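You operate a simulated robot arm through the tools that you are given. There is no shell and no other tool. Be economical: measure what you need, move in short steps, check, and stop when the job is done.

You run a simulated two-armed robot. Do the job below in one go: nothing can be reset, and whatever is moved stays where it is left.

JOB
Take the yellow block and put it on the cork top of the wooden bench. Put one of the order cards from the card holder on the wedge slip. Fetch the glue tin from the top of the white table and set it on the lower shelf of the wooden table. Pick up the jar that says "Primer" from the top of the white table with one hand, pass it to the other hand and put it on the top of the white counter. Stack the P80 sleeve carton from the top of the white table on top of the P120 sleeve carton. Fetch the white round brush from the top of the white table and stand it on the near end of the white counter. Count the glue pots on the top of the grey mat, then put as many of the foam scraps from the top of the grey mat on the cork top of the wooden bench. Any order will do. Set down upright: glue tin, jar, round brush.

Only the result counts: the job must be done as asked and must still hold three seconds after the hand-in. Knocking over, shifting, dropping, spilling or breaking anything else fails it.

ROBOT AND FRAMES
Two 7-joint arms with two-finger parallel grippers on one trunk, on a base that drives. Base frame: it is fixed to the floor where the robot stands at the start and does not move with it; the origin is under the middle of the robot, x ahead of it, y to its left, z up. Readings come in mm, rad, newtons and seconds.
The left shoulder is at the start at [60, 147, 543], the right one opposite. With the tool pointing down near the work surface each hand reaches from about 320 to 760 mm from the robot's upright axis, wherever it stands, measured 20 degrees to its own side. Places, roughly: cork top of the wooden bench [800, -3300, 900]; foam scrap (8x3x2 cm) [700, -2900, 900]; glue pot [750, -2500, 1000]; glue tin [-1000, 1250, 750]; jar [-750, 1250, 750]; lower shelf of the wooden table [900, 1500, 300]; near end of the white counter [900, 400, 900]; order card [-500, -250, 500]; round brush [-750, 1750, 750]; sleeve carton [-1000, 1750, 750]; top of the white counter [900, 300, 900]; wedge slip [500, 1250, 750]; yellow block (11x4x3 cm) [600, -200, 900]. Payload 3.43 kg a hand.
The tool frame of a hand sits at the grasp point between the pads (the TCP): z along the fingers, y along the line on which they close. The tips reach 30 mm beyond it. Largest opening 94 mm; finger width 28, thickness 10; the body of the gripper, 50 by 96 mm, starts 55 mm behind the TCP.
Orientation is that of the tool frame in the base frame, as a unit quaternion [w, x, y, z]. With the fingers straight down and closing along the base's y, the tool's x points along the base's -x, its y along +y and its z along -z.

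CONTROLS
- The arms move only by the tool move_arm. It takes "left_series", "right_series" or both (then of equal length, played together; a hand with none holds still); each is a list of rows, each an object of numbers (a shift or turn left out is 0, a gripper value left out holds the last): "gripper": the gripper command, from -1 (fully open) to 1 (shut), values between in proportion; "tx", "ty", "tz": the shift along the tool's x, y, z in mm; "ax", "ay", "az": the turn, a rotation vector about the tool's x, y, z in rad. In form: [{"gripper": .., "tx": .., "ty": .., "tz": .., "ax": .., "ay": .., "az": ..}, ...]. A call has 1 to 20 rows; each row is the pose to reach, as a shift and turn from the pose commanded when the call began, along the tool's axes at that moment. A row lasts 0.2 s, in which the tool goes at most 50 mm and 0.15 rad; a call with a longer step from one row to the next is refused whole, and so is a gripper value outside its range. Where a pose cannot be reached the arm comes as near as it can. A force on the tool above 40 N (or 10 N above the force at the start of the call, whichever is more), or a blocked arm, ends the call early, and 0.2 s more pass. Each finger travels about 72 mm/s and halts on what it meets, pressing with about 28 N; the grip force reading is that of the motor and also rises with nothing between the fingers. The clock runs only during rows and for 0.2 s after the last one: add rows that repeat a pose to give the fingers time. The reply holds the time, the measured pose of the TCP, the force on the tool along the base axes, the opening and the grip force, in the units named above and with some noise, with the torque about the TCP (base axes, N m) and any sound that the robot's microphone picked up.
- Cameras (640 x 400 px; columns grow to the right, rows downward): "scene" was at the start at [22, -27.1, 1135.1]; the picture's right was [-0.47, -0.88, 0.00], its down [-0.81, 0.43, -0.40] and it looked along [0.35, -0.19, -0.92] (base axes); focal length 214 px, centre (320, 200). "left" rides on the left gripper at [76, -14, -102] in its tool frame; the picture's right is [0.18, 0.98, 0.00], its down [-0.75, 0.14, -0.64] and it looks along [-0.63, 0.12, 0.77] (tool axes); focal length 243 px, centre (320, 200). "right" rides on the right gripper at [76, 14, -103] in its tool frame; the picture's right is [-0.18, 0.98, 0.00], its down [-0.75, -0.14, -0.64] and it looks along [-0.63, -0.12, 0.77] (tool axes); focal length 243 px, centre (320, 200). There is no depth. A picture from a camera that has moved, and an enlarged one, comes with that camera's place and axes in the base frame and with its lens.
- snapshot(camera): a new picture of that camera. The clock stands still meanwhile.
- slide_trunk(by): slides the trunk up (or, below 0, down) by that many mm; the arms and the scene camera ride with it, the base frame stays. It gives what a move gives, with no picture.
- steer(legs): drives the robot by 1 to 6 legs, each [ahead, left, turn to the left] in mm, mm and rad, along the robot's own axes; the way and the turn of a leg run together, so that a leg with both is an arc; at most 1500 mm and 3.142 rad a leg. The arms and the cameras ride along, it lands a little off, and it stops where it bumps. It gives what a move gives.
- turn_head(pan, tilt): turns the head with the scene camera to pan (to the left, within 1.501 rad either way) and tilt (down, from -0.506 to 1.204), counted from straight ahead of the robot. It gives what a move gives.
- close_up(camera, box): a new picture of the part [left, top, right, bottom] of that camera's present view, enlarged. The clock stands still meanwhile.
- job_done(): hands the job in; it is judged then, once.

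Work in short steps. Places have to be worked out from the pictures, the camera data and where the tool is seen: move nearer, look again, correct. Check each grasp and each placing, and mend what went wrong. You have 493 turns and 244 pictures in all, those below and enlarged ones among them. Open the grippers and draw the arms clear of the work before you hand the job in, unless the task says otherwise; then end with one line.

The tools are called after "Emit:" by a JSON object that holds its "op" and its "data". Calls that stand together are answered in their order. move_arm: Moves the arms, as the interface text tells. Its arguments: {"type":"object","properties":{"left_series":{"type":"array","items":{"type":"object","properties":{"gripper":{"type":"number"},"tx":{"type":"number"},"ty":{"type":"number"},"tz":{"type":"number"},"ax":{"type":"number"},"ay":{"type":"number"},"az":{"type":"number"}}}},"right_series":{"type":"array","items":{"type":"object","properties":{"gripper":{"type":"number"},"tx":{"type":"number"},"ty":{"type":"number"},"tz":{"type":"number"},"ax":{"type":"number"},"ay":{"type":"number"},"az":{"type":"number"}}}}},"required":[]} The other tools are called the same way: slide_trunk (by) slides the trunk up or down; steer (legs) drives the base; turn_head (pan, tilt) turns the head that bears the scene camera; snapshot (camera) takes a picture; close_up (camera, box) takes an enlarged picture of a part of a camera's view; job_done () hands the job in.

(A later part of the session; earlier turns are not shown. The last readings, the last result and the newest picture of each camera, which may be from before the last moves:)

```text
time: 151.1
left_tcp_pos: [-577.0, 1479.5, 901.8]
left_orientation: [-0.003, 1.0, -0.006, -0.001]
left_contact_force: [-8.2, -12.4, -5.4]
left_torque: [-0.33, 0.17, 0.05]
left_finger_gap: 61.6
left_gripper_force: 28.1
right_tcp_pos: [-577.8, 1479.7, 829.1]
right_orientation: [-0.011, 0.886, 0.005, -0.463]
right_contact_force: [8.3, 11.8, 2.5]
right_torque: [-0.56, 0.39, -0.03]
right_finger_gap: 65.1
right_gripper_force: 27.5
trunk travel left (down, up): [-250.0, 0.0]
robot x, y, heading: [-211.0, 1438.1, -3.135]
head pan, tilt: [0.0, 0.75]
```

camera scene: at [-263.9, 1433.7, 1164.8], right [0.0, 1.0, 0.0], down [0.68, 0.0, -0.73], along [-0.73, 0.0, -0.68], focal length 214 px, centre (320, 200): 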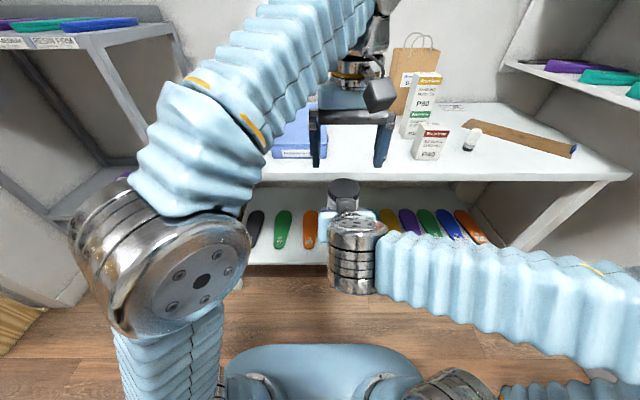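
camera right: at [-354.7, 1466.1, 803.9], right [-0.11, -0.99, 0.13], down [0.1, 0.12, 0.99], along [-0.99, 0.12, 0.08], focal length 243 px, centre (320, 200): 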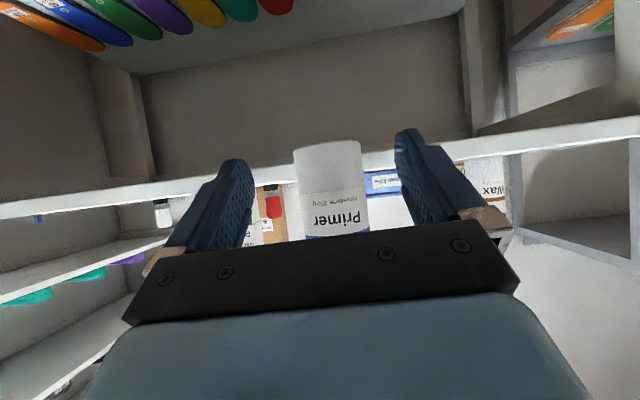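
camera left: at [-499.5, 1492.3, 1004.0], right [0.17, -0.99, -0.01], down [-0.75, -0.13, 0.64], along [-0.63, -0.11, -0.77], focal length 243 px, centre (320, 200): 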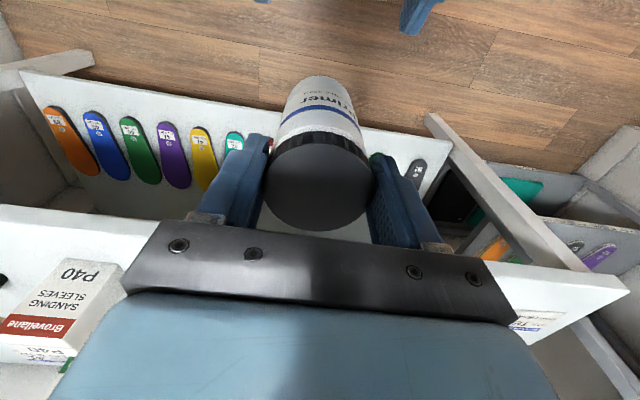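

Right holds it again. Left opens, rises, and yaws 45°.

Emit:
{"op": "move_arm", "data": {"left_series": [{"gripper": -0.5}, {"gripper": -1}, {"gripper": -1}, {"tz": -20}, {"tz": -45}, {"tz": -75}, {"tz": -75, "tx": 5, "ty": 6, "az": 0.13}, {"tz": -75, "tx": 10, "ty": 12, "az": 0.26}, {"tz": -75, "tx": 15, "ty": 18, "az": 0.39}, {"tz": -75, "tx": 20, "ty": 24, "az": 0.52}, {"tz": -75, "tx": 25, "ty": 30, "az": 0.65}, {"tz": -75, "tx": 29, "ty": 36, "az": 0.785}]}}

Emit:
{"op": "move_arm", "data": {"left_series": [{"ay": -0.14}, {"ay": -0.28}, {"ay": -0.42}, {"ay": -0.52}]}}

Emit:
{"op": "snapshot", "data": {"camera": "left"}}

Emit:
{"op": "snapshot", "data": {"camera": "scene"}}

```text
time: 153.7
left_tcp_pos: [-548.8, 1441.9, 977.4]
left_orientation: [-0.003, 0.921, -0.389, -0.003]
left_contact_force: [0.1, -0.2, 0.4]
left_torque: [0.02, 0.01, 0.01]
left_finger_gap: 94.0
left_gripper_force: 0.1
right_tcp_pos: [-576.7, 1478.5, 829.4]
right_orientation: [-0.011, 0.887, 0.006, -0.462]
right_contact_force: [1.1, 0.5, -0.1]
right_torque: [0.01, -0.01, -0.01]
right_finger_gap: 65.1
right_gripper_force: 28.1
trunk travel left (down, up): [-250.0, 0.0]
robot x, y, heading: [-212.2, 1434.6, -3.138]
head pan, tilt: [0.0, 0.75]
```

```text
time: 154.7
left_tcp_pos: [-547.4, 1441.6, 975.9]
left_orientation: [-0.102, 0.89, -0.375, -0.24]
left_contact_force: [-0.1, 0.5, 1.2]
left_torque: [-0.01, -0.04, 0.0]
left_finger_gap: 94.1
left_gripper_force: 0.0
right_tcp_pos: [-576.8, 1479.7, 829.4]
right_orientation: [-0.011, 0.886, 0.006, -0.463]
right_contact_force: [-0.5, 0.2, -0.4]
right_torque: [0.01, -0.01, 0.01]
right_finger_gap: 65.1
right_gripper_force: 28.0
trunk travel left (down, up): [-250.0, 0.0]
robot x, y, heading: [-210.6, 1435.3, -3.142]
head pan, tilt: [0.0, 0.75]
```

```text
155 pictures are left
camera left: at [-455.4, 1367.6, 1026.5], right [-0.59, -0.8, -0.1], down [-0.33, 0.14, 0.93], along [-0.73, 0.58, -0.35], focal length 243 px, centre (320, 200)
```

left: 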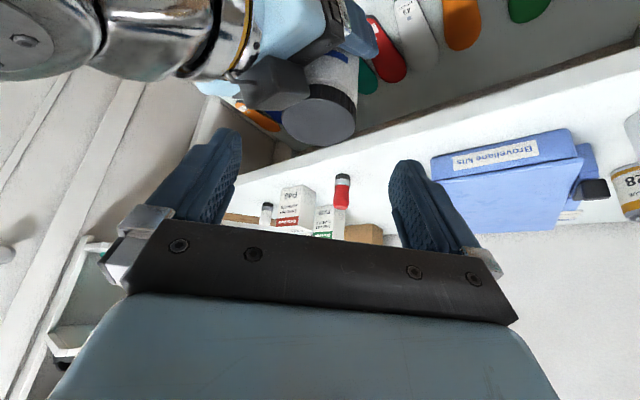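

```text
154 pictures are left
camera scene: at [-263.8, 1434.2, 1164.8], right [0.0, 1.0, 0.0], down [0.68, 0.0, -0.73], along [-0.73, 0.0, -0.68], focal length 214 px, centre (320, 200)
```

scene: 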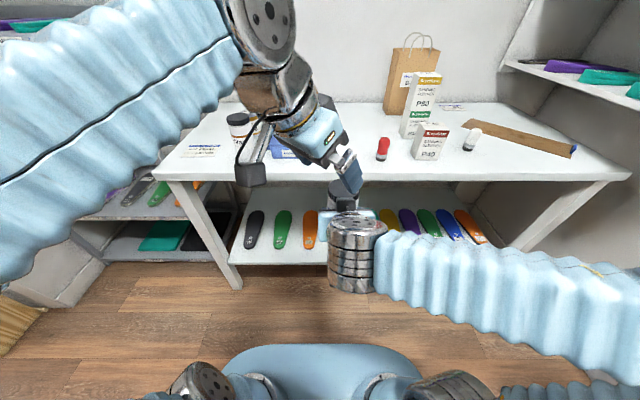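

That re-approach would collide with the box on the right hand. Better plan: left takes the lid again vertically, the right shifts its grip lower, then the left grips deeper. First undo the left's pitch/yaw and return above the lid.

Emit:
{"op": "move_arm", "data": {"left_series": [{"ay": 0.14}, {"ay": 0.28}, {"ay": 0.42}, {"ay": 0.52}]}}

Emit:
{"op": "move_arm", "data": {"left_series": [{"tx": -9, "ty": -1, "az": -0.14}, {"tx": -18, "ty": -2, "az": -0.28}, {"tx": -27, "ty": -3, "az": -0.42}, {"tx": -36, "ty": -4, "az": -0.56}, {"tx": -45, "ty": -4, "az": -0.7}, {"tx": -50, "ty": -4, "az": -0.79}]}}

Emit:
{"op": "snapshot", "data": {"camera": "left"}}

```text
time: 155.7
left_tcp_pos: [-547.3, 1443.5, 977.2]
left_orientation: [-0.002, 0.921, -0.389, -0.001]
left_contact_force: [0.4, -0.3, 0.2]
left_torque: [0.03, -0.02, -0.01]
left_finger_gap: 94.0
left_gripper_force: 0.1
right_tcp_pos: [-576.6, 1480.1, 829.1]
right_orientation: [-0.011, 0.886, 0.006, -0.463]
right_contact_force: [-0.3, -0.7, 0.4]
right_torque: [-0.03, 0.0, -0.04]
right_finger_gap: 65.1
right_gripper_force: 28.4
trunk travel left (down, up): [-250.0, 0.0]
robot x, y, heading: [-209.5, 1432.4, -3.137]
head pan, tilt: [0.0, 0.75]
```

```text
time: 157.1
left_tcp_pos: [-579.8, 1483.7, 977.2]
left_orientation: [-0.003, 1.0, -0.003, 0.0]
left_contact_force: [0.4, 0.3, 0.6]
left_torque: [0.0, -0.01, -0.01]
left_finger_gap: 94.1
left_gripper_force: 0.1
right_tcp_pos: [-575.6, 1479.3, 830.1]
right_orientation: [-0.011, 0.887, 0.006, -0.462]
right_contact_force: [0.2, -1.0, -0.3]
right_torque: [0.0, -0.03, 0.0]
right_finger_gap: 64.8
right_gripper_force: 27.7
trunk travel left (down, up): [-250.0, 0.0]
robot x, y, heading: [-210.8, 1435.2, -3.141]
head pan, tilt: [0.0, 0.75]
```

```text
153 pictures are left
camera left: at [-502.2, 1494.8, 1079.8], right [0.18, -0.98, -0.01], down [-0.75, -0.14, 0.64], along [-0.63, -0.11, -0.77], focal length 243 px, centre (320, 200)
```

left: 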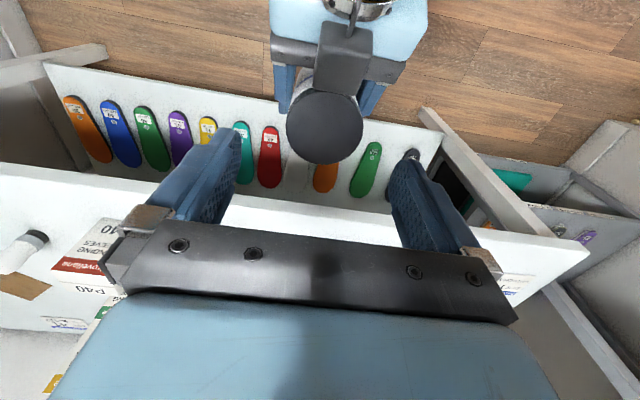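

Centre by 4 mm, descend and grip the lid again.

Emit:
{"op": "move_arm", "data": {"left_series": [{"ty": 4, "tz": 20}, {"ty": 4, "tz": 45}, {"ty": 4, "tz": 65}, {"ty": 4, "tz": 76}, {"ty": 4, "tz": 76, "gripper": -0.3}, {"ty": 4, "tz": 76, "gripper": 0.5}, {"ty": 4, "tz": 76, "gripper": 0.5}, {"ty": 4, "tz": 76, "gripper": 0.5}]}}

```text
time: 158.9
left_tcp_pos: [-580.0, 1477.2, 899.0]
left_orientation: [-0.003, 1.0, -0.005, -0.001]
left_contact_force: [-0.8, 12.4, -0.4]
left_torque: [0.48, 0.07, -0.07]
left_finger_gap: 61.0
left_gripper_force: 27.7
right_tcp_pos: [-576.9, 1479.1, 829.4]
right_orientation: [-0.01, 0.886, 0.007, -0.463]
right_contact_force: [0.9, -12.0, 0.1]
right_torque: [0.35, 0.05, 0.13]
right_finger_gap: 65.2
right_gripper_force: 28.3
trunk travel left (down, up): [-250.0, 0.0]
robot x, y, heading: [-208.6, 1435.6, -3.139]
head pan, tilt: [0.0, 0.75]
```

Right opens, shifts 24 mm lower on the jar and re-grips.

Emit:
{"op": "move_arm", "data": {"right_series": [{"gripper": 0}, {"gripper": -0.8}, {"gripper": -0.8}, {"tx": 10, "tz": 7}, {"tx": 20, "tz": 14}, {"tx": 20, "tz": 14, "gripper": -0.3}, {"tx": 20, "tz": 14, "gripper": 0.5}, {"tx": 20, "tz": 14, "gripper": 0.5}, {"tx": 20, "tz": 14, "gripper": 0.5}]}}

Emit:
{"op": "snapshot", "data": {"camera": "right"}}

```text
time: 160.9
left_tcp_pos: [-580.7, 1477.2, 900.6]
left_orientation: [-0.002, 1.0, -0.004, -0.001]
left_contact_force: [-7.0, 6.9, -15.1]
left_torque: [0.16, 0.06, 0.32]
left_finger_gap: 60.8
left_gripper_force: 27.8
right_tcp_pos: [-577.7, 1478.1, 803.8]
right_orientation: [-0.011, 0.887, 0.006, -0.463]
right_contact_force: [7.5, -6.8, 14.8]
right_torque: [0.47, 0.67, -0.25]
right_finger_gap: 64.6
right_gripper_force: 27.6
trunk travel left (down, up): [-250.0, 0.0]
robot x, y, heading: [-210.4, 1434.1, -3.142]
head pan, tilt: [0.0, 0.75]
```

```text
152 pictures are left
camera right: at [-448.6, 1464.5, 800.4], right [-0.1, -0.99, 0.13], down [0.1, 0.12, 0.99], along [-0.99, 0.12, 0.08], focal length 243 px, centre (320, 200)
```

right: 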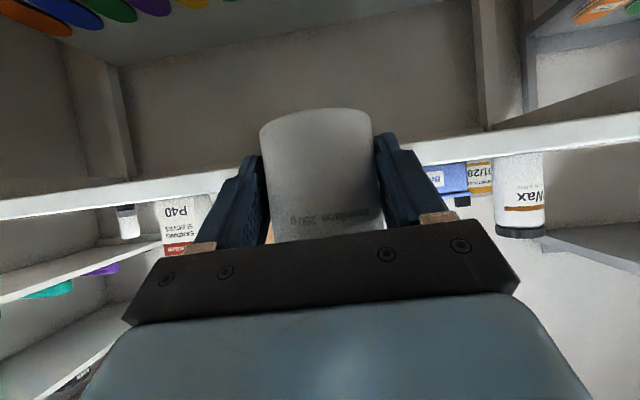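

Now the left opens, descends 32 mm further down the jar, and grips deeper.

Emit:
{"op": "move_arm", "data": {"left_series": [{"gripper": 0}, {"gripper": -0.8}, {"gripper": -0.8}, {"tx": -3, "tz": 10}, {"tx": -3, "tz": 20}, {"tx": -3, "tz": 28}, {"tx": -3, "tz": 32}, {"tx": -3, "tz": 32, "gripper": -0.3}, {"tx": -3, "tz": 32, "gripper": 0.5}, {"tx": -3, "tz": 32, "gripper": 0.5}, {"tx": -3, "tz": 32, "gripper": 0.5}]}}

Emit:
{"op": "snapshot", "data": {"camera": "left"}}

```text
time: 163.3
left_tcp_pos: [-583.6, 1477.8, 869.1]
left_orientation: [-0.002, 1.0, -0.004, -0.001]
left_contact_force: [0.0, 1.3, 0.6]
left_torque: [0.2, -0.04, -0.16]
left_finger_gap: 61.6
left_gripper_force: 28.0
right_tcp_pos: [-576.1, 1479.4, 805.0]
right_orientation: [-0.011, 0.886, 0.007, -0.463]
right_contact_force: [0.1, -1.1, -1.0]
right_torque: [-0.14, 0.0, 0.11]
right_finger_gap: 64.5
right_gripper_force: 28.2
trunk travel left (down, up): [-250.0, 0.0]
robot x, y, heading: [-213.4, 1431.3, -3.136]
head pan, tilt: [0.0, 0.75]
```

```text
151 pictures are left
camera left: at [-506.2, 1490.1, 971.4], right [0.18, -0.98, -0.01], down [-0.75, -0.14, 0.64], along [-0.63, -0.11, -0.77], focal length 243 px, centre (320, 200)
```

left: 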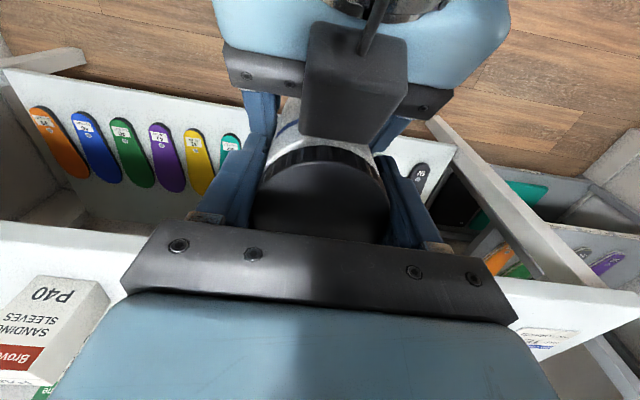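

Left now holds deeper. Release the right and withdraw it back/down.

Emit:
{"op": "move_arm", "data": {"right_series": [{"gripper": 0}, {"gripper": -0.9}, {"gripper": -0.9}, {"tx": 14, "tz": -10, "gripper": -0.9}, {"tx": 34, "tz": -30}, {"tx": 54, "tz": -47}, {"tx": 70, "tz": -64}]}}

Emit:
{"op": "snapshot", "data": {"camera": "right"}}

```text
time: 164.9
left_tcp_pos: [-584.0, 1477.3, 868.8]
left_orientation: [-0.002, 1.0, -0.005, -0.001]
left_contact_force: [-0.6, 0.0, -0.4]
left_torque: [0.03, -0.05, 0.01]
left_finger_gap: 61.6
left_gripper_force: 28.4
right_tcp_pos: [-483.2, 1480.6, 783.3]
right_orientation: [-0.01, 0.886, 0.006, -0.463]
right_contact_force: [0.0, -0.2, 0.3]
right_torque: [0.03, 0.0, -0.03]
right_finger_gap: 89.5
right_gripper_force: 0.1
trunk travel left (down, up): [-250.0, 0.0]
robot x, y, heading: [-212.8, 1433.2, -3.139]
head pan, tilt: [0.0, 0.75]
```

```text
150 pictures are left
camera right: at [-355.6, 1465.5, 778.4], right [-0.1, -0.99, 0.13], down [0.1, 0.12, 0.99], along [-0.99, 0.12, 0.08], focal length 243 px, centre (320, 200)
```

right: 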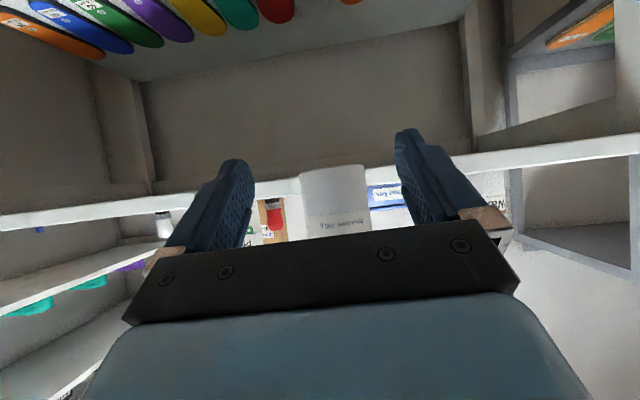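

Jar passed cleanly. Move the right hand out to the right and back to vertical, and raise the left hand with the jar.

Emit:
{"op": "move_arm", "data": {"right_series": [{"ty": -45}, {"ty": -90}, {"ty": -135, "ay": 0.1}, {"tx": -25, "ty": -175, "tz": -8, "ay": 0.22}, {"tx": -55, "ty": -210, "tz": -18, "ay": 0.34}, {"tx": -85, "ty": -240, "tz": -28, "ay": 0.46}, {"tx": -115, "ty": -260, "tz": -38, "ay": 0.59}, {"tx": -145, "ty": -270, "tz": -48, "ay": 0.72}, {"tx": -175, "ty": -270, "tz": -57, "ay": 0.85}, {"tx": -195, "ty": -270, "tz": -64, "ay": 0.96}], "left_series": [{"tz": -35}, {"tz": -70}, {"tz": -95}, {"tz": -100, "tx": 10, "ty": 35}, {"tz": -100, "tx": 20, "ty": 70}, {"tz": -100, "tx": 30, "ty": 105}, {"tz": -100, "tx": 40, "ty": 140}, {"tz": -100, "tx": 50, "ty": 175}, {"tz": -100, "tx": 60, "ty": 210}, {"tz": -100, "tx": 60, "ty": 240}]}}

Emit:
{"op": "steer", "data": {"legs": [[0, -330, 0], [190, 0, 0]]}}

Emit:
{"op": "snapshot", "data": {"camera": "right"}}

Emit:
{"op": "snapshot", "data": {"camera": "scene"}}

```text
time: 167.1
left_tcp_pos: [-523.1, 1237.4, 969.0]
left_orientation: [-0.002, 1.0, -0.005, -0.001]
left_contact_force: [0.1, 0.4, -2.8]
left_torque: [0.0, 0.01, 0.02]
left_finger_gap: 61.7
left_gripper_force: 27.7
right_tcp_pos: [-538.5, 1744.4, 984.1]
right_orientation: [-0.015, 1.0, -0.001, -0.015]
right_contact_force: [0.0, 0.7, -0.4]
right_torque: [-0.05, 0.02, 0.01]
right_finger_gap: 89.4
right_gripper_force: 0.1
right hand out of reach, approached as far as the arm can: row 1, 2, 3, 10
trunk travel left (down, up): [-250.0, 0.0]
robot x, y, heading: [-209.4, 1433.8, -3.14]
head pan, tilt: [0.0, 0.75]
```

```text
time: 170.5
left_tcp_pos: [-716.9, 1568.8, 968.3]
left_orientation: [-0.003, 1.0, -0.005, 0.0]
left_contact_force: [-0.2, -0.4, -2.2]
left_torque: [-0.04, -0.02, -0.01]
left_finger_gap: 61.3
left_gripper_force: 28.3
right_tcp_pos: [-729.1, 2076.0, 984.1]
right_orientation: [-0.015, 1.0, -0.002, -0.016]
right_contact_force: [-0.5, 0.6, -0.3]
right_torque: [0.03, 0.02, 0.02]
right_finger_gap: 89.4
right_gripper_force: 0.1
trunk travel left (down, up): [-250.0, 0.0]
robot x, y, heading: [-402.0, 1765.7, -3.142]
head pan, tilt: [0.0, 0.75]
```

```text
149 pictures are left
camera right: at [-650.4, 2058.8, 1082.6], right [-0.19, -0.98, -0.02], down [-0.73, 0.12, 0.67], along [-0.66, 0.14, -0.74], focal length 243 px, centre (320, 200)
```

right: 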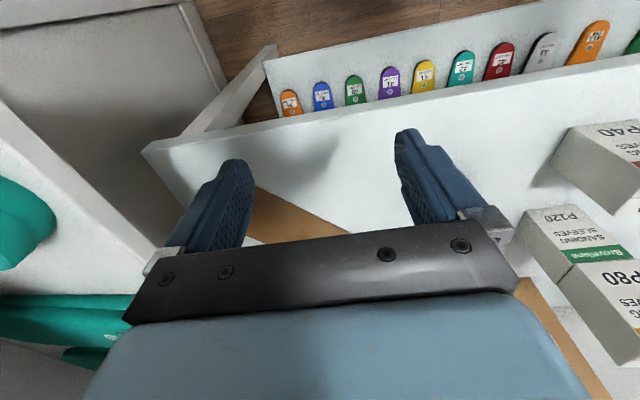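

```text
148 pictures are left
camera scene: at [-456.2, 1766.1, 1164.8], right [0.0, 1.0, 0.0], down [0.68, 0.0, -0.73], along [-0.73, 0.0, -0.68], focal length 214 px, centre (320, 200)
```

scene: 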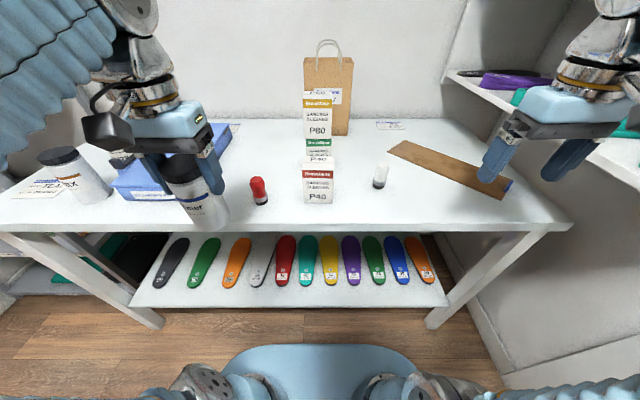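

White brush stands at ≈(-898,1924), top z≈875. Moving the right hand above it.

Emit:
{"op": "move_arm", "data": {"right_series": [{"tx": -35, "ty": 30, "tz": 8, "gripper": -0.6}, {"tx": -70, "ty": 60, "tz": 16}, {"tx": -105, "ty": 92, "tz": 28}, {"tx": -140, "ty": 124, "tz": 40}, {"tx": -169, "ty": 152, "tz": 52}]}}

Emit:
{"op": "snapshot", "data": {"camera": "right"}}

Emit:
{"op": "close_up", "data": {"camera": "scene", "box": [280, 80, 520, 230]}}

```text
time: 171.7
left_tcp_pos: [-717.0, 1568.2, 967.7]
left_orientation: [-0.003, 1.0, -0.006, -0.001]
left_contact_force: [0.1, -0.7, -3.3]
left_torque: [-0.02, -0.03, 0.01]
left_finger_gap: 61.6
left_gripper_force: 28.0
right_tcp_pos: [-901.7, 1927.7, 931.8]
right_orientation: [-0.015, 1.0, -0.002, -0.016]
right_contact_force: [-0.5, -0.4, 0.4]
right_torque: [-0.02, -0.02, 0.0]
right_finger_gap: 75.2
right_gripper_force: 0.1
trunk travel left (down, up): [-250.0, 0.0]
robot x, y, heading: [-401.7, 1767.1, -3.142]
head pan, tilt: [0.0, 0.75]
```

```text
147 pictures are left
camera right: at [-822.3, 1909.6, 1031.4], right [-0.19, -0.98, -0.02], down [-0.73, 0.12, 0.67], along [-0.66, 0.14, -0.74], focal length 243 px, centre (320, 200)
```

right: 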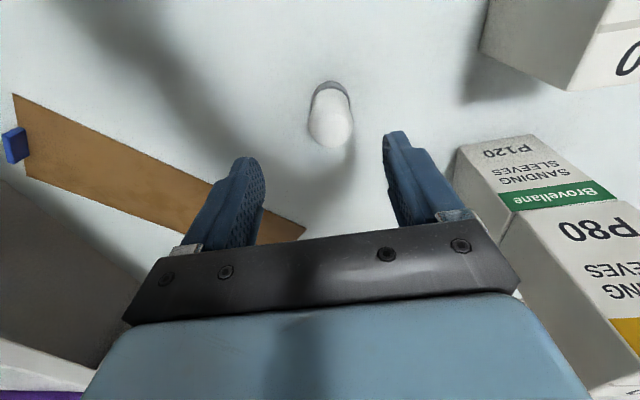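

```text
2.67 times, centred on (400, 155) of scene
camera zoom: at [-456.3, 1766.1, 1164.8], right [0.0, 1.0, 0.0], down [0.68, 0.0, -0.73], along [-0.73, 0.0, -0.68], focal length 572 px, centre (107, 320)
```

zoom: 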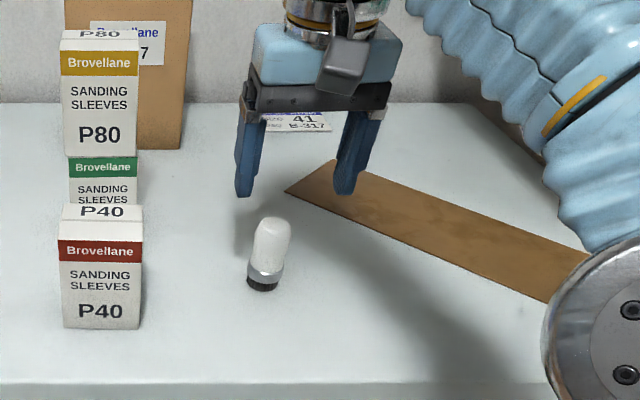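

Brush axis ≈(-899,1919). Correct y, descend to TCP z≈862 (tips above the ferrule), and close.

Emit:
{"op": "move_arm", "data": {"right_series": [{"tx": 2, "ty": 8, "tz": 15}, {"tx": 3, "ty": 8, "tz": 35}, {"tx": 4, "ty": 8, "tz": 55}, {"tx": 4, "ty": 8, "tz": 69}, {"tx": 4, "ty": 8, "tz": 69, "gripper": 0}, {"tx": 4, "ty": 8, "tz": 69, "gripper": 1}, {"tx": 4, "ty": 8, "tz": 69, "gripper": 1}, {"tx": 4, "ty": 8, "tz": 69, "gripper": 1}]}}

Emit:
{"op": "snapshot", "data": {"camera": "right"}}

```text
time: 173.5
left_tcp_pos: [-718.1, 1569.0, 968.2]
left_orientation: [-0.002, 1.0, -0.006, 0.0]
left_contact_force: [-0.4, -0.7, -3.5]
left_torque: [0.0, -0.03, 0.01]
left_finger_gap: 61.7
left_gripper_force: 28.0
right_tcp_pos: [-898.4, 1919.7, 863.9]
right_orientation: [-0.015, 1.0, -0.002, -0.017]
right_contact_force: [0.4, -0.1, -1.2]
right_torque: [-0.03, 0.02, -0.01]
right_finger_gap: 33.5
right_gripper_force: 28.0
trunk travel left (down, up): [-250.0, 0.0]
robot x, y, heading: [-405.0, 1767.0, -3.144]
head pan, tilt: [0.0, 0.75]
```

```text
145 pictures are left
camera right: at [-819.8, 1901.6, 963.5], right [-0.19, -0.98, -0.02], down [-0.73, 0.12, 0.67], along [-0.66, 0.14, -0.74], focal length 243 px, centre (320, 200)
```

right: 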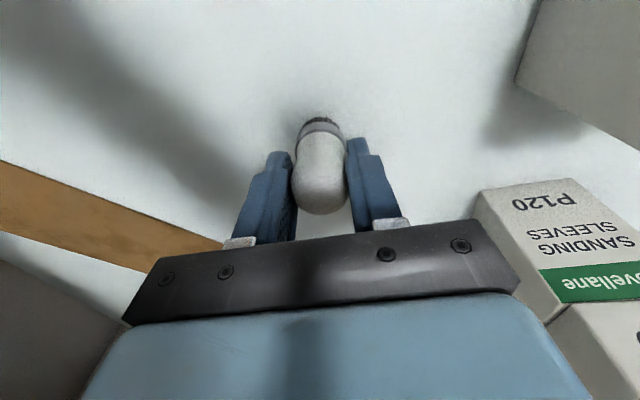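

Gripped (33.5 mm). Lift and retract toward the robot.

Emit:
{"op": "move_arm", "data": {"right_series": [{"tz": -20}, {"tz": -45}, {"tz": -65}, {"tx": 40, "tz": -75}, {"tx": 80, "tz": -85}, {"tx": 120, "tz": -95}, {"tx": 160, "tz": -105}, {"tx": 180, "tz": -110}]}}

Emit:
{"op": "snapshot", "data": {"camera": "scene"}}

```text
time: 175.3
left_tcp_pos: [-716.8, 1568.2, 968.8]
left_orientation: [-0.002, 1.0, -0.005, -0.001]
left_contact_force: [-1.1, -0.6, -3.1]
left_torque: [-0.03, -0.04, 0.02]
left_finger_gap: 61.3
left_gripper_force: 28.1
right_tcp_pos: [-715.2, 1915.5, 965.0]
right_orientation: [-0.015, 1.0, -0.002, -0.017]
right_contact_force: [-0.3, 0.9, -0.3]
right_torque: [-0.03, -0.05, 0.02]
right_finger_gap: 33.5
right_gripper_force: 28.1
trunk travel left (down, up): [-250.0, 0.0]
robot x, y, heading: [-406.2, 1764.1, -3.135]
head pan, tilt: [0.0, 0.75]
```

```text
144 pictures are left
camera scene: at [-456.4, 1766.0, 1164.8], right [0.0, 1.0, 0.0], down [0.68, 0.0, -0.73], along [-0.73, 0.0, -0.68], focal length 214 px, centre (320, 200)
```

scene: 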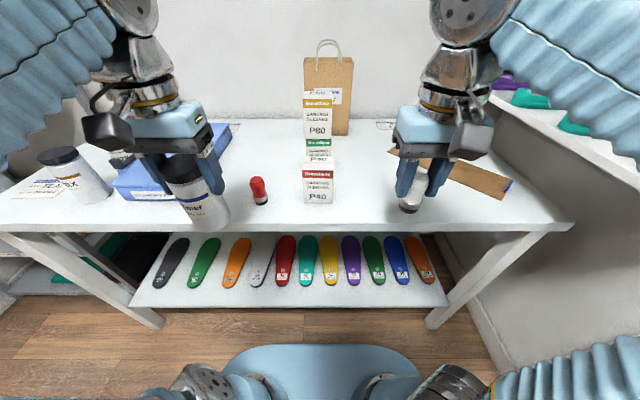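

Both objects are held. Drive away from the table, strafe toward the counter, and turn around.

Emit:
{"op": "steer", "data": {"legs": [[-300, 0, 0], [0, 1270, 0], [0, 0, 1.57], [0, 0, 1.57]]}}

Emit:
{"op": "turn_head", "data": {"pan": 0, "tilt": 0.55}}

Emit:
{"op": "snapshot", "data": {"camera": "scene"}}

```text
time: 191.0
left_tcp_pos: [205.6, 669.1, 967.8]
left_orientation: [0.001, 0.021, 1.0, -0.003]
left_contact_force: [0.0, -0.5, -3.5]
left_torque: [-0.01, 0.01, -0.01]
left_finger_gap: 61.3
left_gripper_force: 28.1
right_tcp_pos: [193.4, 322.2, 964.1]
right_orientation: [0.016, 0.018, 1.0, -0.016]
right_contact_force: [0.0, 0.6, -0.1]
right_torque: [0.0, -0.01, 0.01]
right_finger_gap: 32.5
right_gripper_force: 28.1
trunk travel left (down, up): [-250.0, 0.0]
robot x, y, heading: [-112.3, 483.7, -0.027]
head pan, tilt: [0.0, 0.75]
```

```text
time: 191.7
left_tcp_pos: [205.9, 668.5, 968.2]
left_orientation: [0.001, 0.021, 1.0, -0.002]
left_contact_force: [0.7, 0.3, -2.2]
left_torque: [-0.05, 0.0, -0.03]
left_finger_gap: 61.3
left_gripper_force: 28.5
right_tcp_pos: [192.9, 323.6, 964.9]
right_orientation: [0.017, 0.017, 1.0, -0.015]
right_contact_force: [0.2, 0.9, -1.2]
right_torque: [-0.02, 0.0, -0.01]
right_finger_gap: 32.7
right_gripper_force: 27.8
trunk travel left (down, up): [-250.0, 0.0]
robot x, y, heading: [-117.2, 478.1, -0.03]
head pan, tilt: [0.0, 0.55]
```

```text
143 pictures are left
camera scene: at [-54.1, 480.6, 1182.1], right [-0.03, -1.0, 0.0], down [-0.52, 0.02, -0.85], along [0.85, -0.03, -0.52], focal length 214 px, centre (320, 200)
```

scene: 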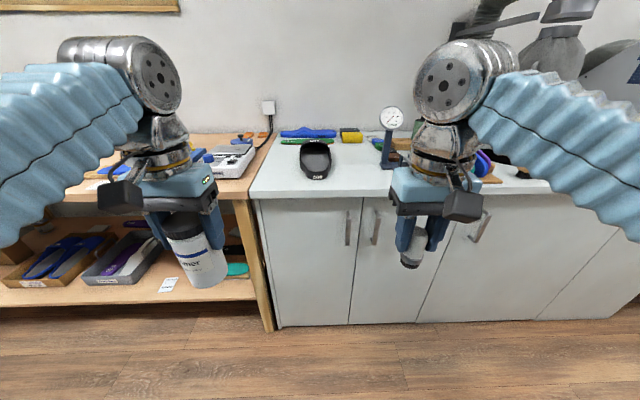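

Counter's left end is y≈660; shoe occupies y≈430–510. Brush goes at ≈(570,580). Moving to face that spot, squared up.

Emit:
{"op": "steer", "data": {"legs": [[0, 0, 0.028], [0, 210, 0], [235, 0, 0]]}}

Emit:
{"op": "snapshot", "data": {"camera": "scene"}}

Emit:
{"op": "snapshot", "data": {"camera": "right"}}

```text
time: 195.0
left_tcp_pos: [430.9, 886.1, 967.6]
left_orientation: [0.001, 0.006, 1.0, -0.002]
left_contact_force: [-0.1, -0.1, -3.0]
left_torque: [-0.03, -0.01, 0.04]
left_finger_gap: 61.4
left_gripper_force: 27.7
right_tcp_pos: [428.2, 539.7, 964.6]
right_orientation: [0.016, 0.004, 1.0, -0.015]
right_contact_force: [1.2, -1.2, -0.2]
right_torque: [-0.01, -0.02, -0.01]
right_finger_gap: 32.9
right_gripper_force: 28.4
trunk travel left (down, up): [-250.0, 0.0]
robot x, y, heading: [115.0, 691.3, -0.006]
head pan, tilt: [0.0, 0.55]
```

```text
142 pictures are left
camera scene: at [176.7, 690.8, 1182.2], right [0.0, -1.0, 0.0], down [-0.52, 0.0, -0.85], along [0.85, 0.0, -0.52], focal length 214 px, centre (320, 200)
```

scene: 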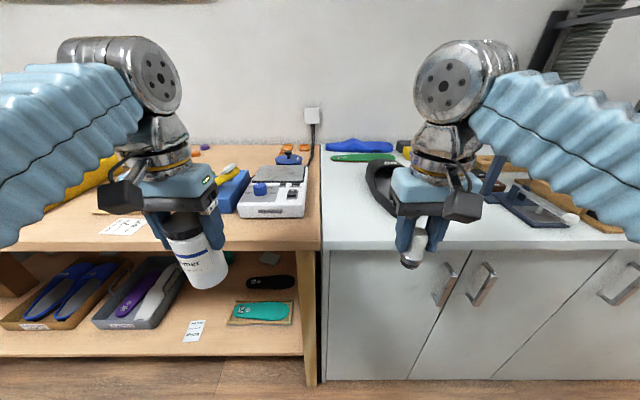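

```text
141 pictures are left
camera right: at [348.6, 557.8, 1064.3], right [0.19, 0.98, -0.02], down [0.73, -0.13, 0.67], along [0.66, -0.15, -0.74], focal length 243 px, centre (320, 200)
```

right: 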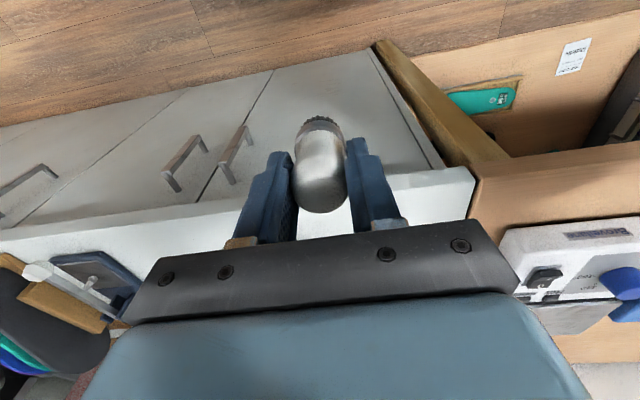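

Free area y≈550–680 at the near end. Move the brush over (570,600) and look.

Emit:
{"op": "move_arm", "data": {"right_series": [{"tx": -40, "ty": 15, "tz": 2}, {"tx": -80, "ty": 35, "tz": 6}, {"tx": -115, "ty": 50, "tz": 12}, {"tx": -142, "ty": 60, "tz": 18}]}}

Emit:
{"op": "snapshot", "data": {"camera": "right"}}

Emit:
{"op": "close_up", "data": {"camera": "scene", "box": [240, 100, 480, 280]}}

```text
time: 196.0
left_tcp_pos: [430.4, 885.9, 968.0]
left_orientation: [0.001, 0.007, 1.0, -0.003]
left_contact_force: [-0.5, -0.3, -2.2]
left_torque: [0.04, 0.0, 0.0]
left_finger_gap: 61.2
left_gripper_force: 27.6
right_tcp_pos: [569.9, 598.6, 950.3]
right_orientation: [0.016, 0.004, 1.0, -0.016]
right_contact_force: [0.6, -0.4, -1.4]
right_torque: [0.03, -0.01, 0.01]
right_finger_gap: 32.9
right_gripper_force: 27.6
trunk travel left (down, up): [-250.0, 0.0]
robot x, y, heading: [115.4, 692.1, -0.002]
head pan, tilt: [0.0, 0.55]
```

```text
140 pictures are left
camera right: at [490.8, 616.7, 1050.3], right [0.19, 0.98, -0.02], down [0.73, -0.13, 0.67], along [0.66, -0.15, -0.74], focal length 243 px, centre (320, 200)
```

right: 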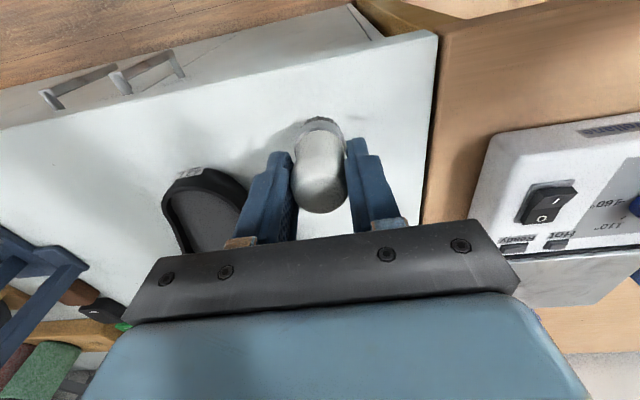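

```text
2.22 times, centred on (360, 190) of scene
camera zoom: at [176.8, 690.7, 1182.2], right [0.0, -1.0, 0.0], down [-0.52, 0.0, -0.85], along [0.85, 0.0, -0.52], focal length 477 px, centre (231, 222)
```

zoom: 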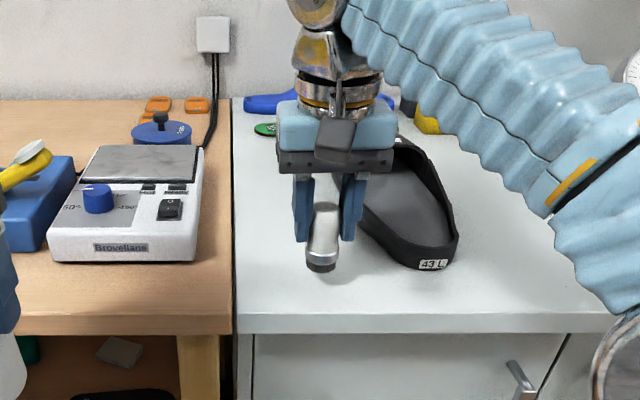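

Shift 20 mm further from the shoe, then lower until contact.

Emit:
{"op": "move_arm", "data": {"right_series": [{"ty": 20}, {"ty": 20, "tz": 8}, {"ty": 20, "tz": 14}, {"ty": 20, "tz": 17}, {"ty": 20, "tz": 20}, {"ty": 20, "tz": 22}]}}

```text
time: 197.4
left_tcp_pos: [430.3, 886.8, 967.3]
left_orientation: [0.001, 0.007, 1.0, -0.002]
left_contact_force: [0.6, 0.0, -2.6]
left_torque: [-0.01, 0.02, 0.05]
left_finger_gap: 61.3
left_gripper_force: 27.6
right_tcp_pos: [572.0, 618.5, 928.2]
right_orientation: [0.017, 0.003, 1.0, -0.015]
right_contact_force: [-0.8, -0.1, -0.5]
right_torque: [-0.01, 0.05, 0.01]
right_finger_gap: 32.8
right_gripper_force: 27.7
trunk travel left (down, up): [-250.0, 0.0]
robot x, y, heading: [119.0, 692.1, -0.003]
head pan, tilt: [0.0, 0.55]
```

No contact yet; continue in 2 mm steps.

Emit:
{"op": "move_arm", "data": {"right_series": [{"tz": 2}, {"tz": 4}, {"tz": 6}, {"tz": 8}]}}

Emit:
{"op": "close_up", "data": {"camera": "scene", "box": [290, 140, 410, 240]}}

```text
time: 198.4
left_tcp_pos: [430.5, 887.2, 968.5]
left_orientation: [0.001, 0.007, 1.0, -0.003]
left_contact_force: [-0.8, -0.3, -3.9]
left_torque: [0.04, 0.01, 0.01]
left_finger_gap: 61.4
left_gripper_force: 28.0
right_tcp_pos: [570.1, 617.0, 918.9]
right_orientation: [0.018, 0.005, 1.0, -0.014]
right_contact_force: [-1.1, -3.4, 20.2]
right_torque: [0.05, 0.05, -0.04]
right_finger_gap: 32.9
right_gripper_force: 28.0
trunk travel left (down, up): [-250.0, 0.0]
robot x, y, heading: [117.7, 687.2, 0.003]
head pan, tilt: [0.0, 0.55]
```

```text
4.00 times, centred on (350, 190) of scene
camera zoom: at [175.7, 690.6, 1182.4], right [0.0, -1.0, 0.0], down [-0.52, 0.0, -0.85], along [0.85, 0.0, -0.52], focal length 858 px, centre (200, 240)
```

zoom: 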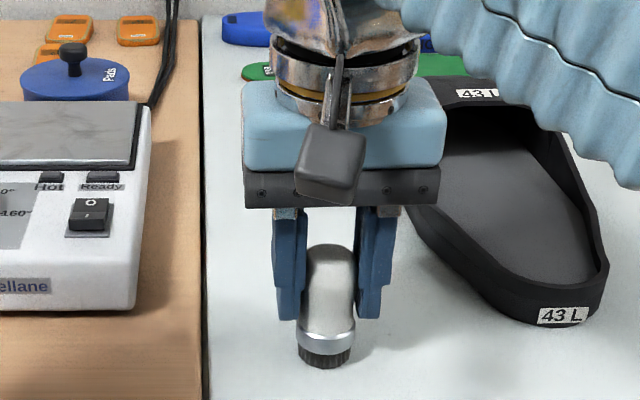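

Contact at 20 N, upright. Release gently and rise.

Emit:
{"op": "move_arm", "data": {"right_series": [{"gripper": 0.15}, {"gripper": 0}, {"gripper": -0.1}, {"gripper": -0.1}, {"tz": -15}, {"tz": -35}, {"tz": -50}, {"tx": 40, "tz": -55}, {"tx": 90, "tz": -60}, {"tx": 130, "tz": -60}]}}

Emit:
{"op": "close_up", "data": {"camera": "scene", "box": [290, 140, 410, 240]}}

```text
refused: row 9 steps farther than a row can; nothing moved
```

```text
4.00 times, centred on (350, 190) of scene
camera zoom: at [175.7, 690.6, 1182.4], right [0.0, -1.0, 0.0], down [-0.52, 0.0, -0.85], along [0.85, 0.0, -0.52], focal length 858 px, centre (200, 240)
```

zoom: 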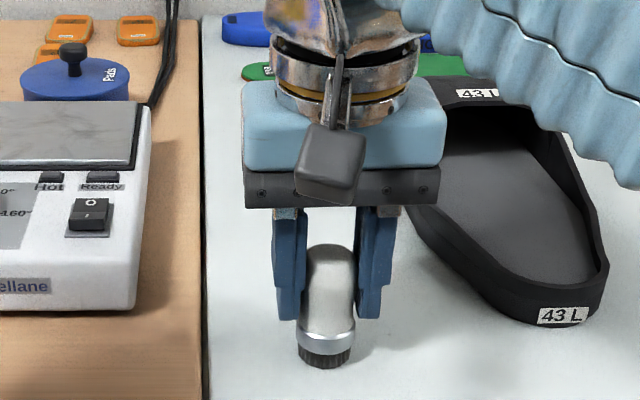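

One row was too long; repeating with shorter steps.

Emit:
{"op": "move_arm", "data": {"right_series": [{"gripper": 0.15}, {"gripper": 0}, {"gripper": -0.1}, {"gripper": -0.1}, {"tz": -15}, {"tz": -35}, {"tz": -50}, {"tx": 35, "tz": -52}, {"tx": 75, "tz": -55}, {"tx": 115, "tz": -55}, {"tx": 140, "tz": -55}]}}

Emit:
{"op": "close_up", "data": {"camera": "scene", "box": [250, 120, 450, 260]}}

```text
time: 200.8
left_tcp_pos: [431.3, 886.3, 968.5]
left_orientation: [0.001, 0.007, 1.0, -0.003]
left_contact_force: [0.0, 0.9, -2.9]
left_torque: [0.02, -0.01, -0.01]
left_finger_gap: 61.4
left_gripper_force: 28.2
right_tcp_pos: [430.0, 619.8, 969.0]
right_orientation: [0.017, 0.003, 1.0, -0.015]
right_contact_force: [-0.2, 0.0, 0.0]
right_torque: [0.01, 0.02, 0.0]
right_finger_gap: 51.8
right_gripper_force: 0.0
trunk travel left (down, up): [-250.0, 0.0]
robot x, y, heading: [114.9, 689.4, -0.002]
head pan, tilt: [0.0, 0.55]
```

```text
2.86 times, centred on (350, 190) of scene
camera zoom: at [176.9, 690.8, 1182.2], right [0.0, -1.0, 0.0], down [-0.52, 0.0, -0.85], along [0.85, 0.0, -0.52], focal length 613 px, centre (234, 229)
```

zoom: 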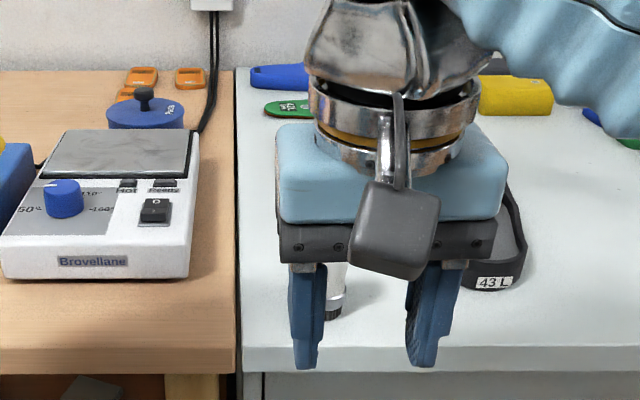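

Brush is standing on the near end. Strafe right 430 for the jar placement.

Emit:
{"op": "steer", "data": {"legs": [[0, -430, 0]]}}

Emit:
{"op": "snapshot", "data": {"camera": "scene"}}

Emit:
{"op": "snapshot", "data": {"camera": "left"}}

```text
time: 203.4
left_tcp_pos: [429.7, 467.6, 968.8]
left_orientation: [0.0, 0.006, 1.0, -0.003]
left_contact_force: [0.5, 0.1, -3.1]
left_torque: [-0.02, 0.02, 0.02]
left_finger_gap: 61.7
left_gripper_force: 27.9
right_tcp_pos: [431.2, 201.2, 969.8]
right_orientation: [0.017, 0.001, 1.0, -0.014]
right_contact_force: [-0.1, 0.7, 0.9]
right_torque: [-0.01, -0.03, -0.02]
right_finger_gap: 51.6
right_gripper_force: 0.0
trunk travel left (down, up): [-250.0, 0.0]
robot x, y, heading: [117.6, 273.0, 0.006]
head pan, tilt: [0.0, 0.55]
```

```text
135 pictures are left
camera scene: at [176.7, 271.3, 1182.2], right [0.0, -1.0, 0.0], down [-0.52, 0.0, -0.85], along [0.85, 0.0, -0.52], focal length 214 px, centre (320, 200)
```

scene: 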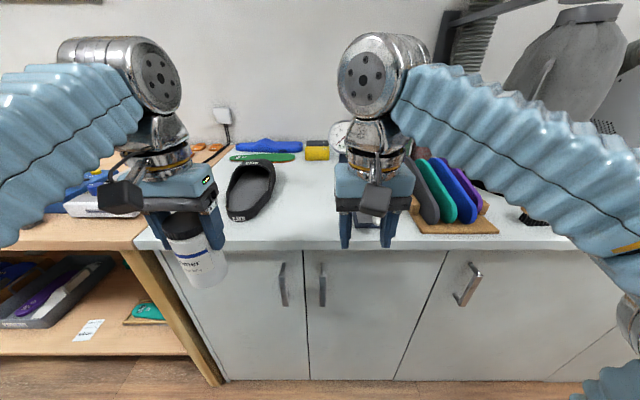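

```text
134 pictures are left
camera left: at [354.0, 454.2, 1070.1], right [-0.17, 0.98, -0.01], down [0.75, 0.14, 0.64], along [0.63, 0.11, -0.77], focal length 243 px, centre (320, 200)
```

left: 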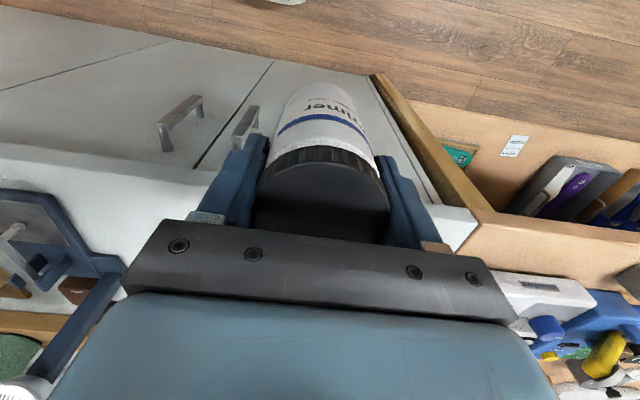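

Move the left hand with the jar to ≈(550,345), keeping height.

Emit:
{"op": "move_arm", "data": {"left_series": [{"ty": -40, "tz": -5}, {"ty": -80, "tz": -8}, {"ty": -122, "tz": -10}, {"tx": -35, "ty": -122, "tz": -10}, {"tx": -70, "ty": -122, "tz": -8}, {"tx": -100, "ty": -122, "tz": -5}, {"tx": -118, "ty": -122, "tz": -2}]}}

Emit:
{"op": "snapshot", "data": {"camera": "left"}}

Emit:
{"op": "snapshot", "data": {"camera": "scene"}}

```text
time: 205.0
left_tcp_pos: [546.2, 344.0, 971.4]
left_orientation: [0.001, 0.006, 1.0, -0.003]
left_contact_force: [0.1, -0.1, -2.7]
left_torque: [0.03, 0.0, -0.01]
left_finger_gap: 61.2
left_gripper_force: 28.2
right_tcp_pos: [431.7, 201.5, 970.6]
right_orientation: [0.017, 0.002, 1.0, -0.015]
right_contact_force: [0.0, -0.6, 0.3]
right_torque: [-0.01, -0.01, 0.03]
right_finger_gap: 51.5
right_gripper_force: 0.0
trunk travel left (down, up): [-250.0, 0.0]
robot x, y, heading: [119.5, 269.3, 0.007]
head pan, tilt: [0.0, 0.55]
```

```text
133 pictures are left
camera left: at [469.6, 331.0, 1074.2], right [-0.17, 0.98, -0.01], down [0.75, 0.14, 0.64], along [0.63, 0.11, -0.77], focal length 243 px, centre (320, 200)
```

left: 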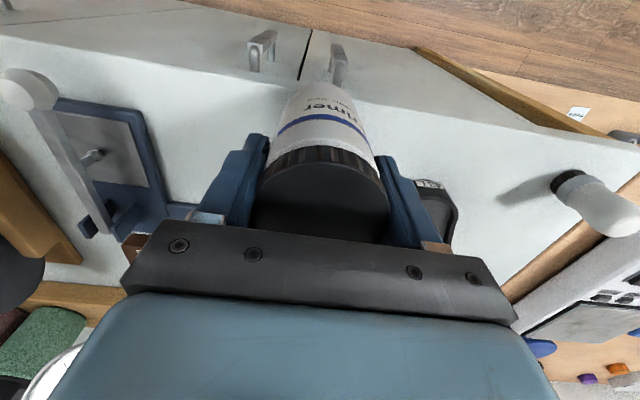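

```text
132 pictures are left
camera scene: at [176.8, 271.2, 1182.2], right [0.0, -1.0, 0.0], down [-0.52, 0.0, -0.85], along [0.85, 0.0, -0.52], focal length 214 px, centre (320, 200)
```

scene: 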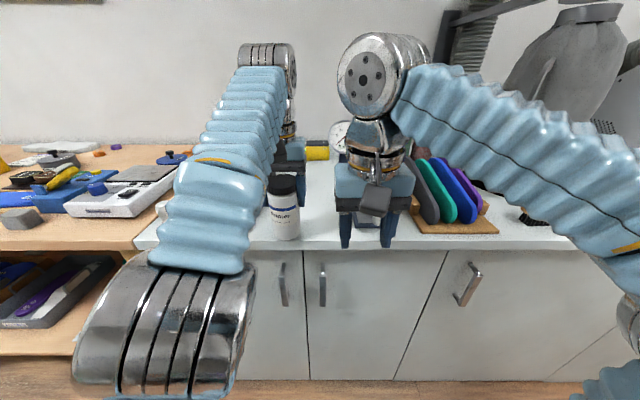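

Spot is free. Lower to contact.

Emit:
{"op": "move_arm", "data": {"left_series": [{"tz": 8}, {"tz": 14}, {"tz": 17}, {"tz": 19}, {"tz": 21}, {"tz": 23}]}}

```text
time: 206.4
left_tcp_pos: [545.7, 344.3, 947.6]
left_orientation: [0.002, 0.006, 1.0, -0.003]
left_contact_force: [5.9, 3.5, 18.6]
left_torque: [0.13, -0.15, 0.03]
left_finger_gap: 61.7
left_gripper_force: 28.1
right_tcp_pos: [430.8, 201.6, 969.3]
right_orientation: [0.017, 0.001, 1.0, -0.015]
right_contact_force: [-0.4, 0.2, -0.4]
right_torque: [-0.02, -0.02, 0.0]
right_finger_gap: 51.7
right_gripper_force: 0.0
trunk travel left (down, up): [-250.0, 0.0]
robot x, y, heading: [112.5, 270.1, 0.005]
head pan, tilt: [0.0, 0.55]
```

Seated. Open and withdraw horizontally toward the robot (fingers pass the jar's sides).

Emit:
{"op": "move_arm", "data": {"left_series": [{"gripper": -0.5}, {"gripper": -1}, {"gripper": -1}, {"tx": 20}, {"tx": 45}, {"tx": 75}, {"tx": 105}, {"tx": 125}]}}

Emit:
{"op": "snapshot", "data": {"camera": "left"}}

```text
time: 208.2
left_tcp_pos: [422.2, 345.9, 948.9]
left_orientation: [0.001, 0.005, 1.0, -0.002]
left_contact_force: [-0.2, 0.2, -0.5]
left_torque: [-0.05, -0.03, 0.01]
left_finger_gap: 94.0
left_gripper_force: 0.1
right_tcp_pos: [430.8, 201.0, 969.9]
right_orientation: [0.016, 0.001, 1.0, -0.015]
right_contact_force: [0.6, 0.5, 0.5]
right_torque: [0.0, 0.01, 0.02]
right_finger_gap: 51.6
right_gripper_force: 0.2
trunk travel left (down, up): [-250.0, 0.0]
robot x, y, heading: [114.4, 272.8, 0.001]
head pan, tilt: [0.0, 0.55]
```

```text
131 pictures are left
camera left: at [346.1, 332.5, 1050.5], right [-0.17, 0.98, -0.01], down [0.75, 0.14, 0.64], along [0.63, 0.11, -0.77], focal length 243 px, centre (320, 200)
```

left: 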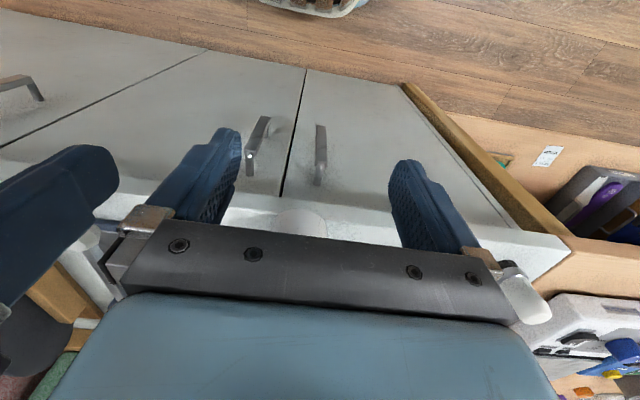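

Back off and take a look at the counter, then go view the wooden table for the wedge slip and lower shelf.

Emit:
{"op": "steer", "data": {"legs": [[-200, 0, 0]]}}

Emit:
{"op": "close_up", "data": {"camera": "scene", "box": [160, 90, 480, 290]}}

Emit:
{"op": "move_arm", "data": {"left_series": [{"ty": 35, "tz": -10}, {"ty": 70, "tz": -20}, {"ty": 105, "tz": -25}, {"ty": 140, "tz": -25}, {"ty": 160, "tz": -25}], "right_series": [{"ty": -35}, {"ty": -70}, {"ty": -90}, {"ty": -90}, {"ty": -90}]}}

Emit:
{"op": "steer", "data": {"legs": [[0, 950, 0]]}}

Emit:
{"op": "snapshot", "data": {"camera": "scene"}}

```text
time: 209.8
left_tcp_pos: [223.4, 346.5, 948.9]
left_orientation: [0.0, 0.005, 1.0, -0.002]
left_contact_force: [0.3, -0.1, 0.2]
left_torque: [0.01, -0.01, -0.04]
left_finger_gap: 94.1
left_gripper_force: 0.1
right_tcp_pos: [233.7, 201.1, 969.0]
right_orientation: [0.016, 0.001, 1.0, -0.015]
right_contact_force: [-0.3, -0.7, 0.1]
right_torque: [-0.02, 0.05, 0.0]
right_finger_gap: 51.6
right_gripper_force: 0.1
trunk travel left (down, up): [-250.0, 0.0]
robot x, y, heading: [-78.6, 267.9, 0.004]
head pan, tilt: [0.0, 0.55]
```

```text
2.00 times, centred on (320, 190) of scene
camera zoom: at [-21.4, 270.8, 1182.2], right [0.0, -1.0, 0.0], down [-0.52, 0.0, -0.85], along [0.85, 0.0, -0.52], focal length 429 px, centre (320, 220)
```

zoom: 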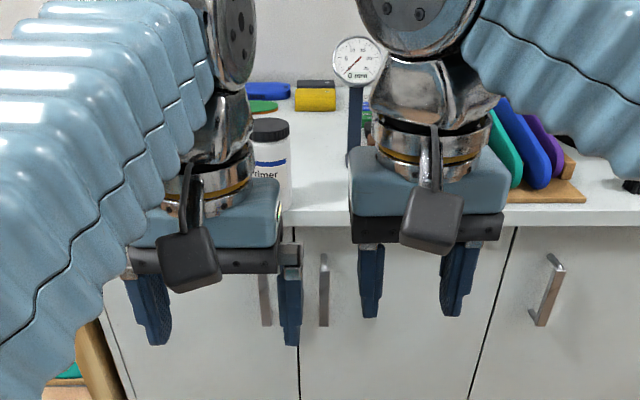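

```text
time: 211.0
left_tcp_pos: [225.6, 505.2, 973.0]
left_orientation: [0.002, 0.006, 1.0, -0.002]
left_contact_force: [0.1, -0.1, -0.3]
left_torque: [0.01, -0.01, -0.01]
left_finger_gap: 94.1
left_gripper_force: 0.0
right_tcp_pos: [230.3, 109.5, 969.9]
right_orientation: [0.016, 0.001, 1.0, -0.015]
right_contact_force: [0.9, 0.3, 0.9]
right_torque: [0.0, 0.01, 0.01]
right_finger_gap: 51.7
right_gripper_force: 0.0
trunk travel left (down, up): [-250.0, 0.0]
robot x, y, heading: [-78.8, 269.1, 0.002]
head pan, tilt: [0.0, 0.55]
```

```text
time: 215.9
left_tcp_pos: [225.2, 1443.6, 972.0]
left_orientation: [0.001, 0.006, 1.0, -0.003]
left_contact_force: [0.3, -0.4, 0.4]
left_torque: [0.02, 0.0, 0.01]
left_finger_gap: 94.0
left_gripper_force: 0.0
right_tcp_pos: [229.8, 1046.6, 970.5]
right_orientation: [0.017, 0.001, 1.0, -0.015]
right_contact_force: [0.2, 0.3, -0.3]
right_torque: [0.0, 0.01, 0.0]
right_finger_gap: 51.5
right_gripper_force: 0.1
trunk travel left (down, up): [-250.0, 0.0]
robot x, y, heading: [-80.0, 1204.4, 0.002]
head pan, tilt: [0.0, 0.55]
```

```text
129 pictures are left
camera scene: at [-23.0, 1208.4, 1182.2], right [0.0, -1.0, 0.0], down [-0.52, 0.0, -0.85], along [0.85, 0.0, -0.52], focal length 214 px, centre (320, 200)
```

scene: 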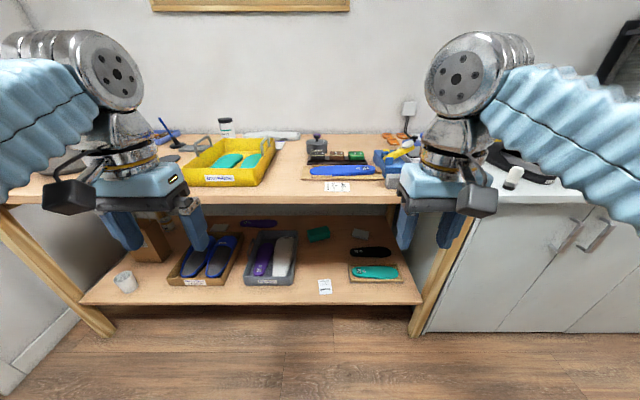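

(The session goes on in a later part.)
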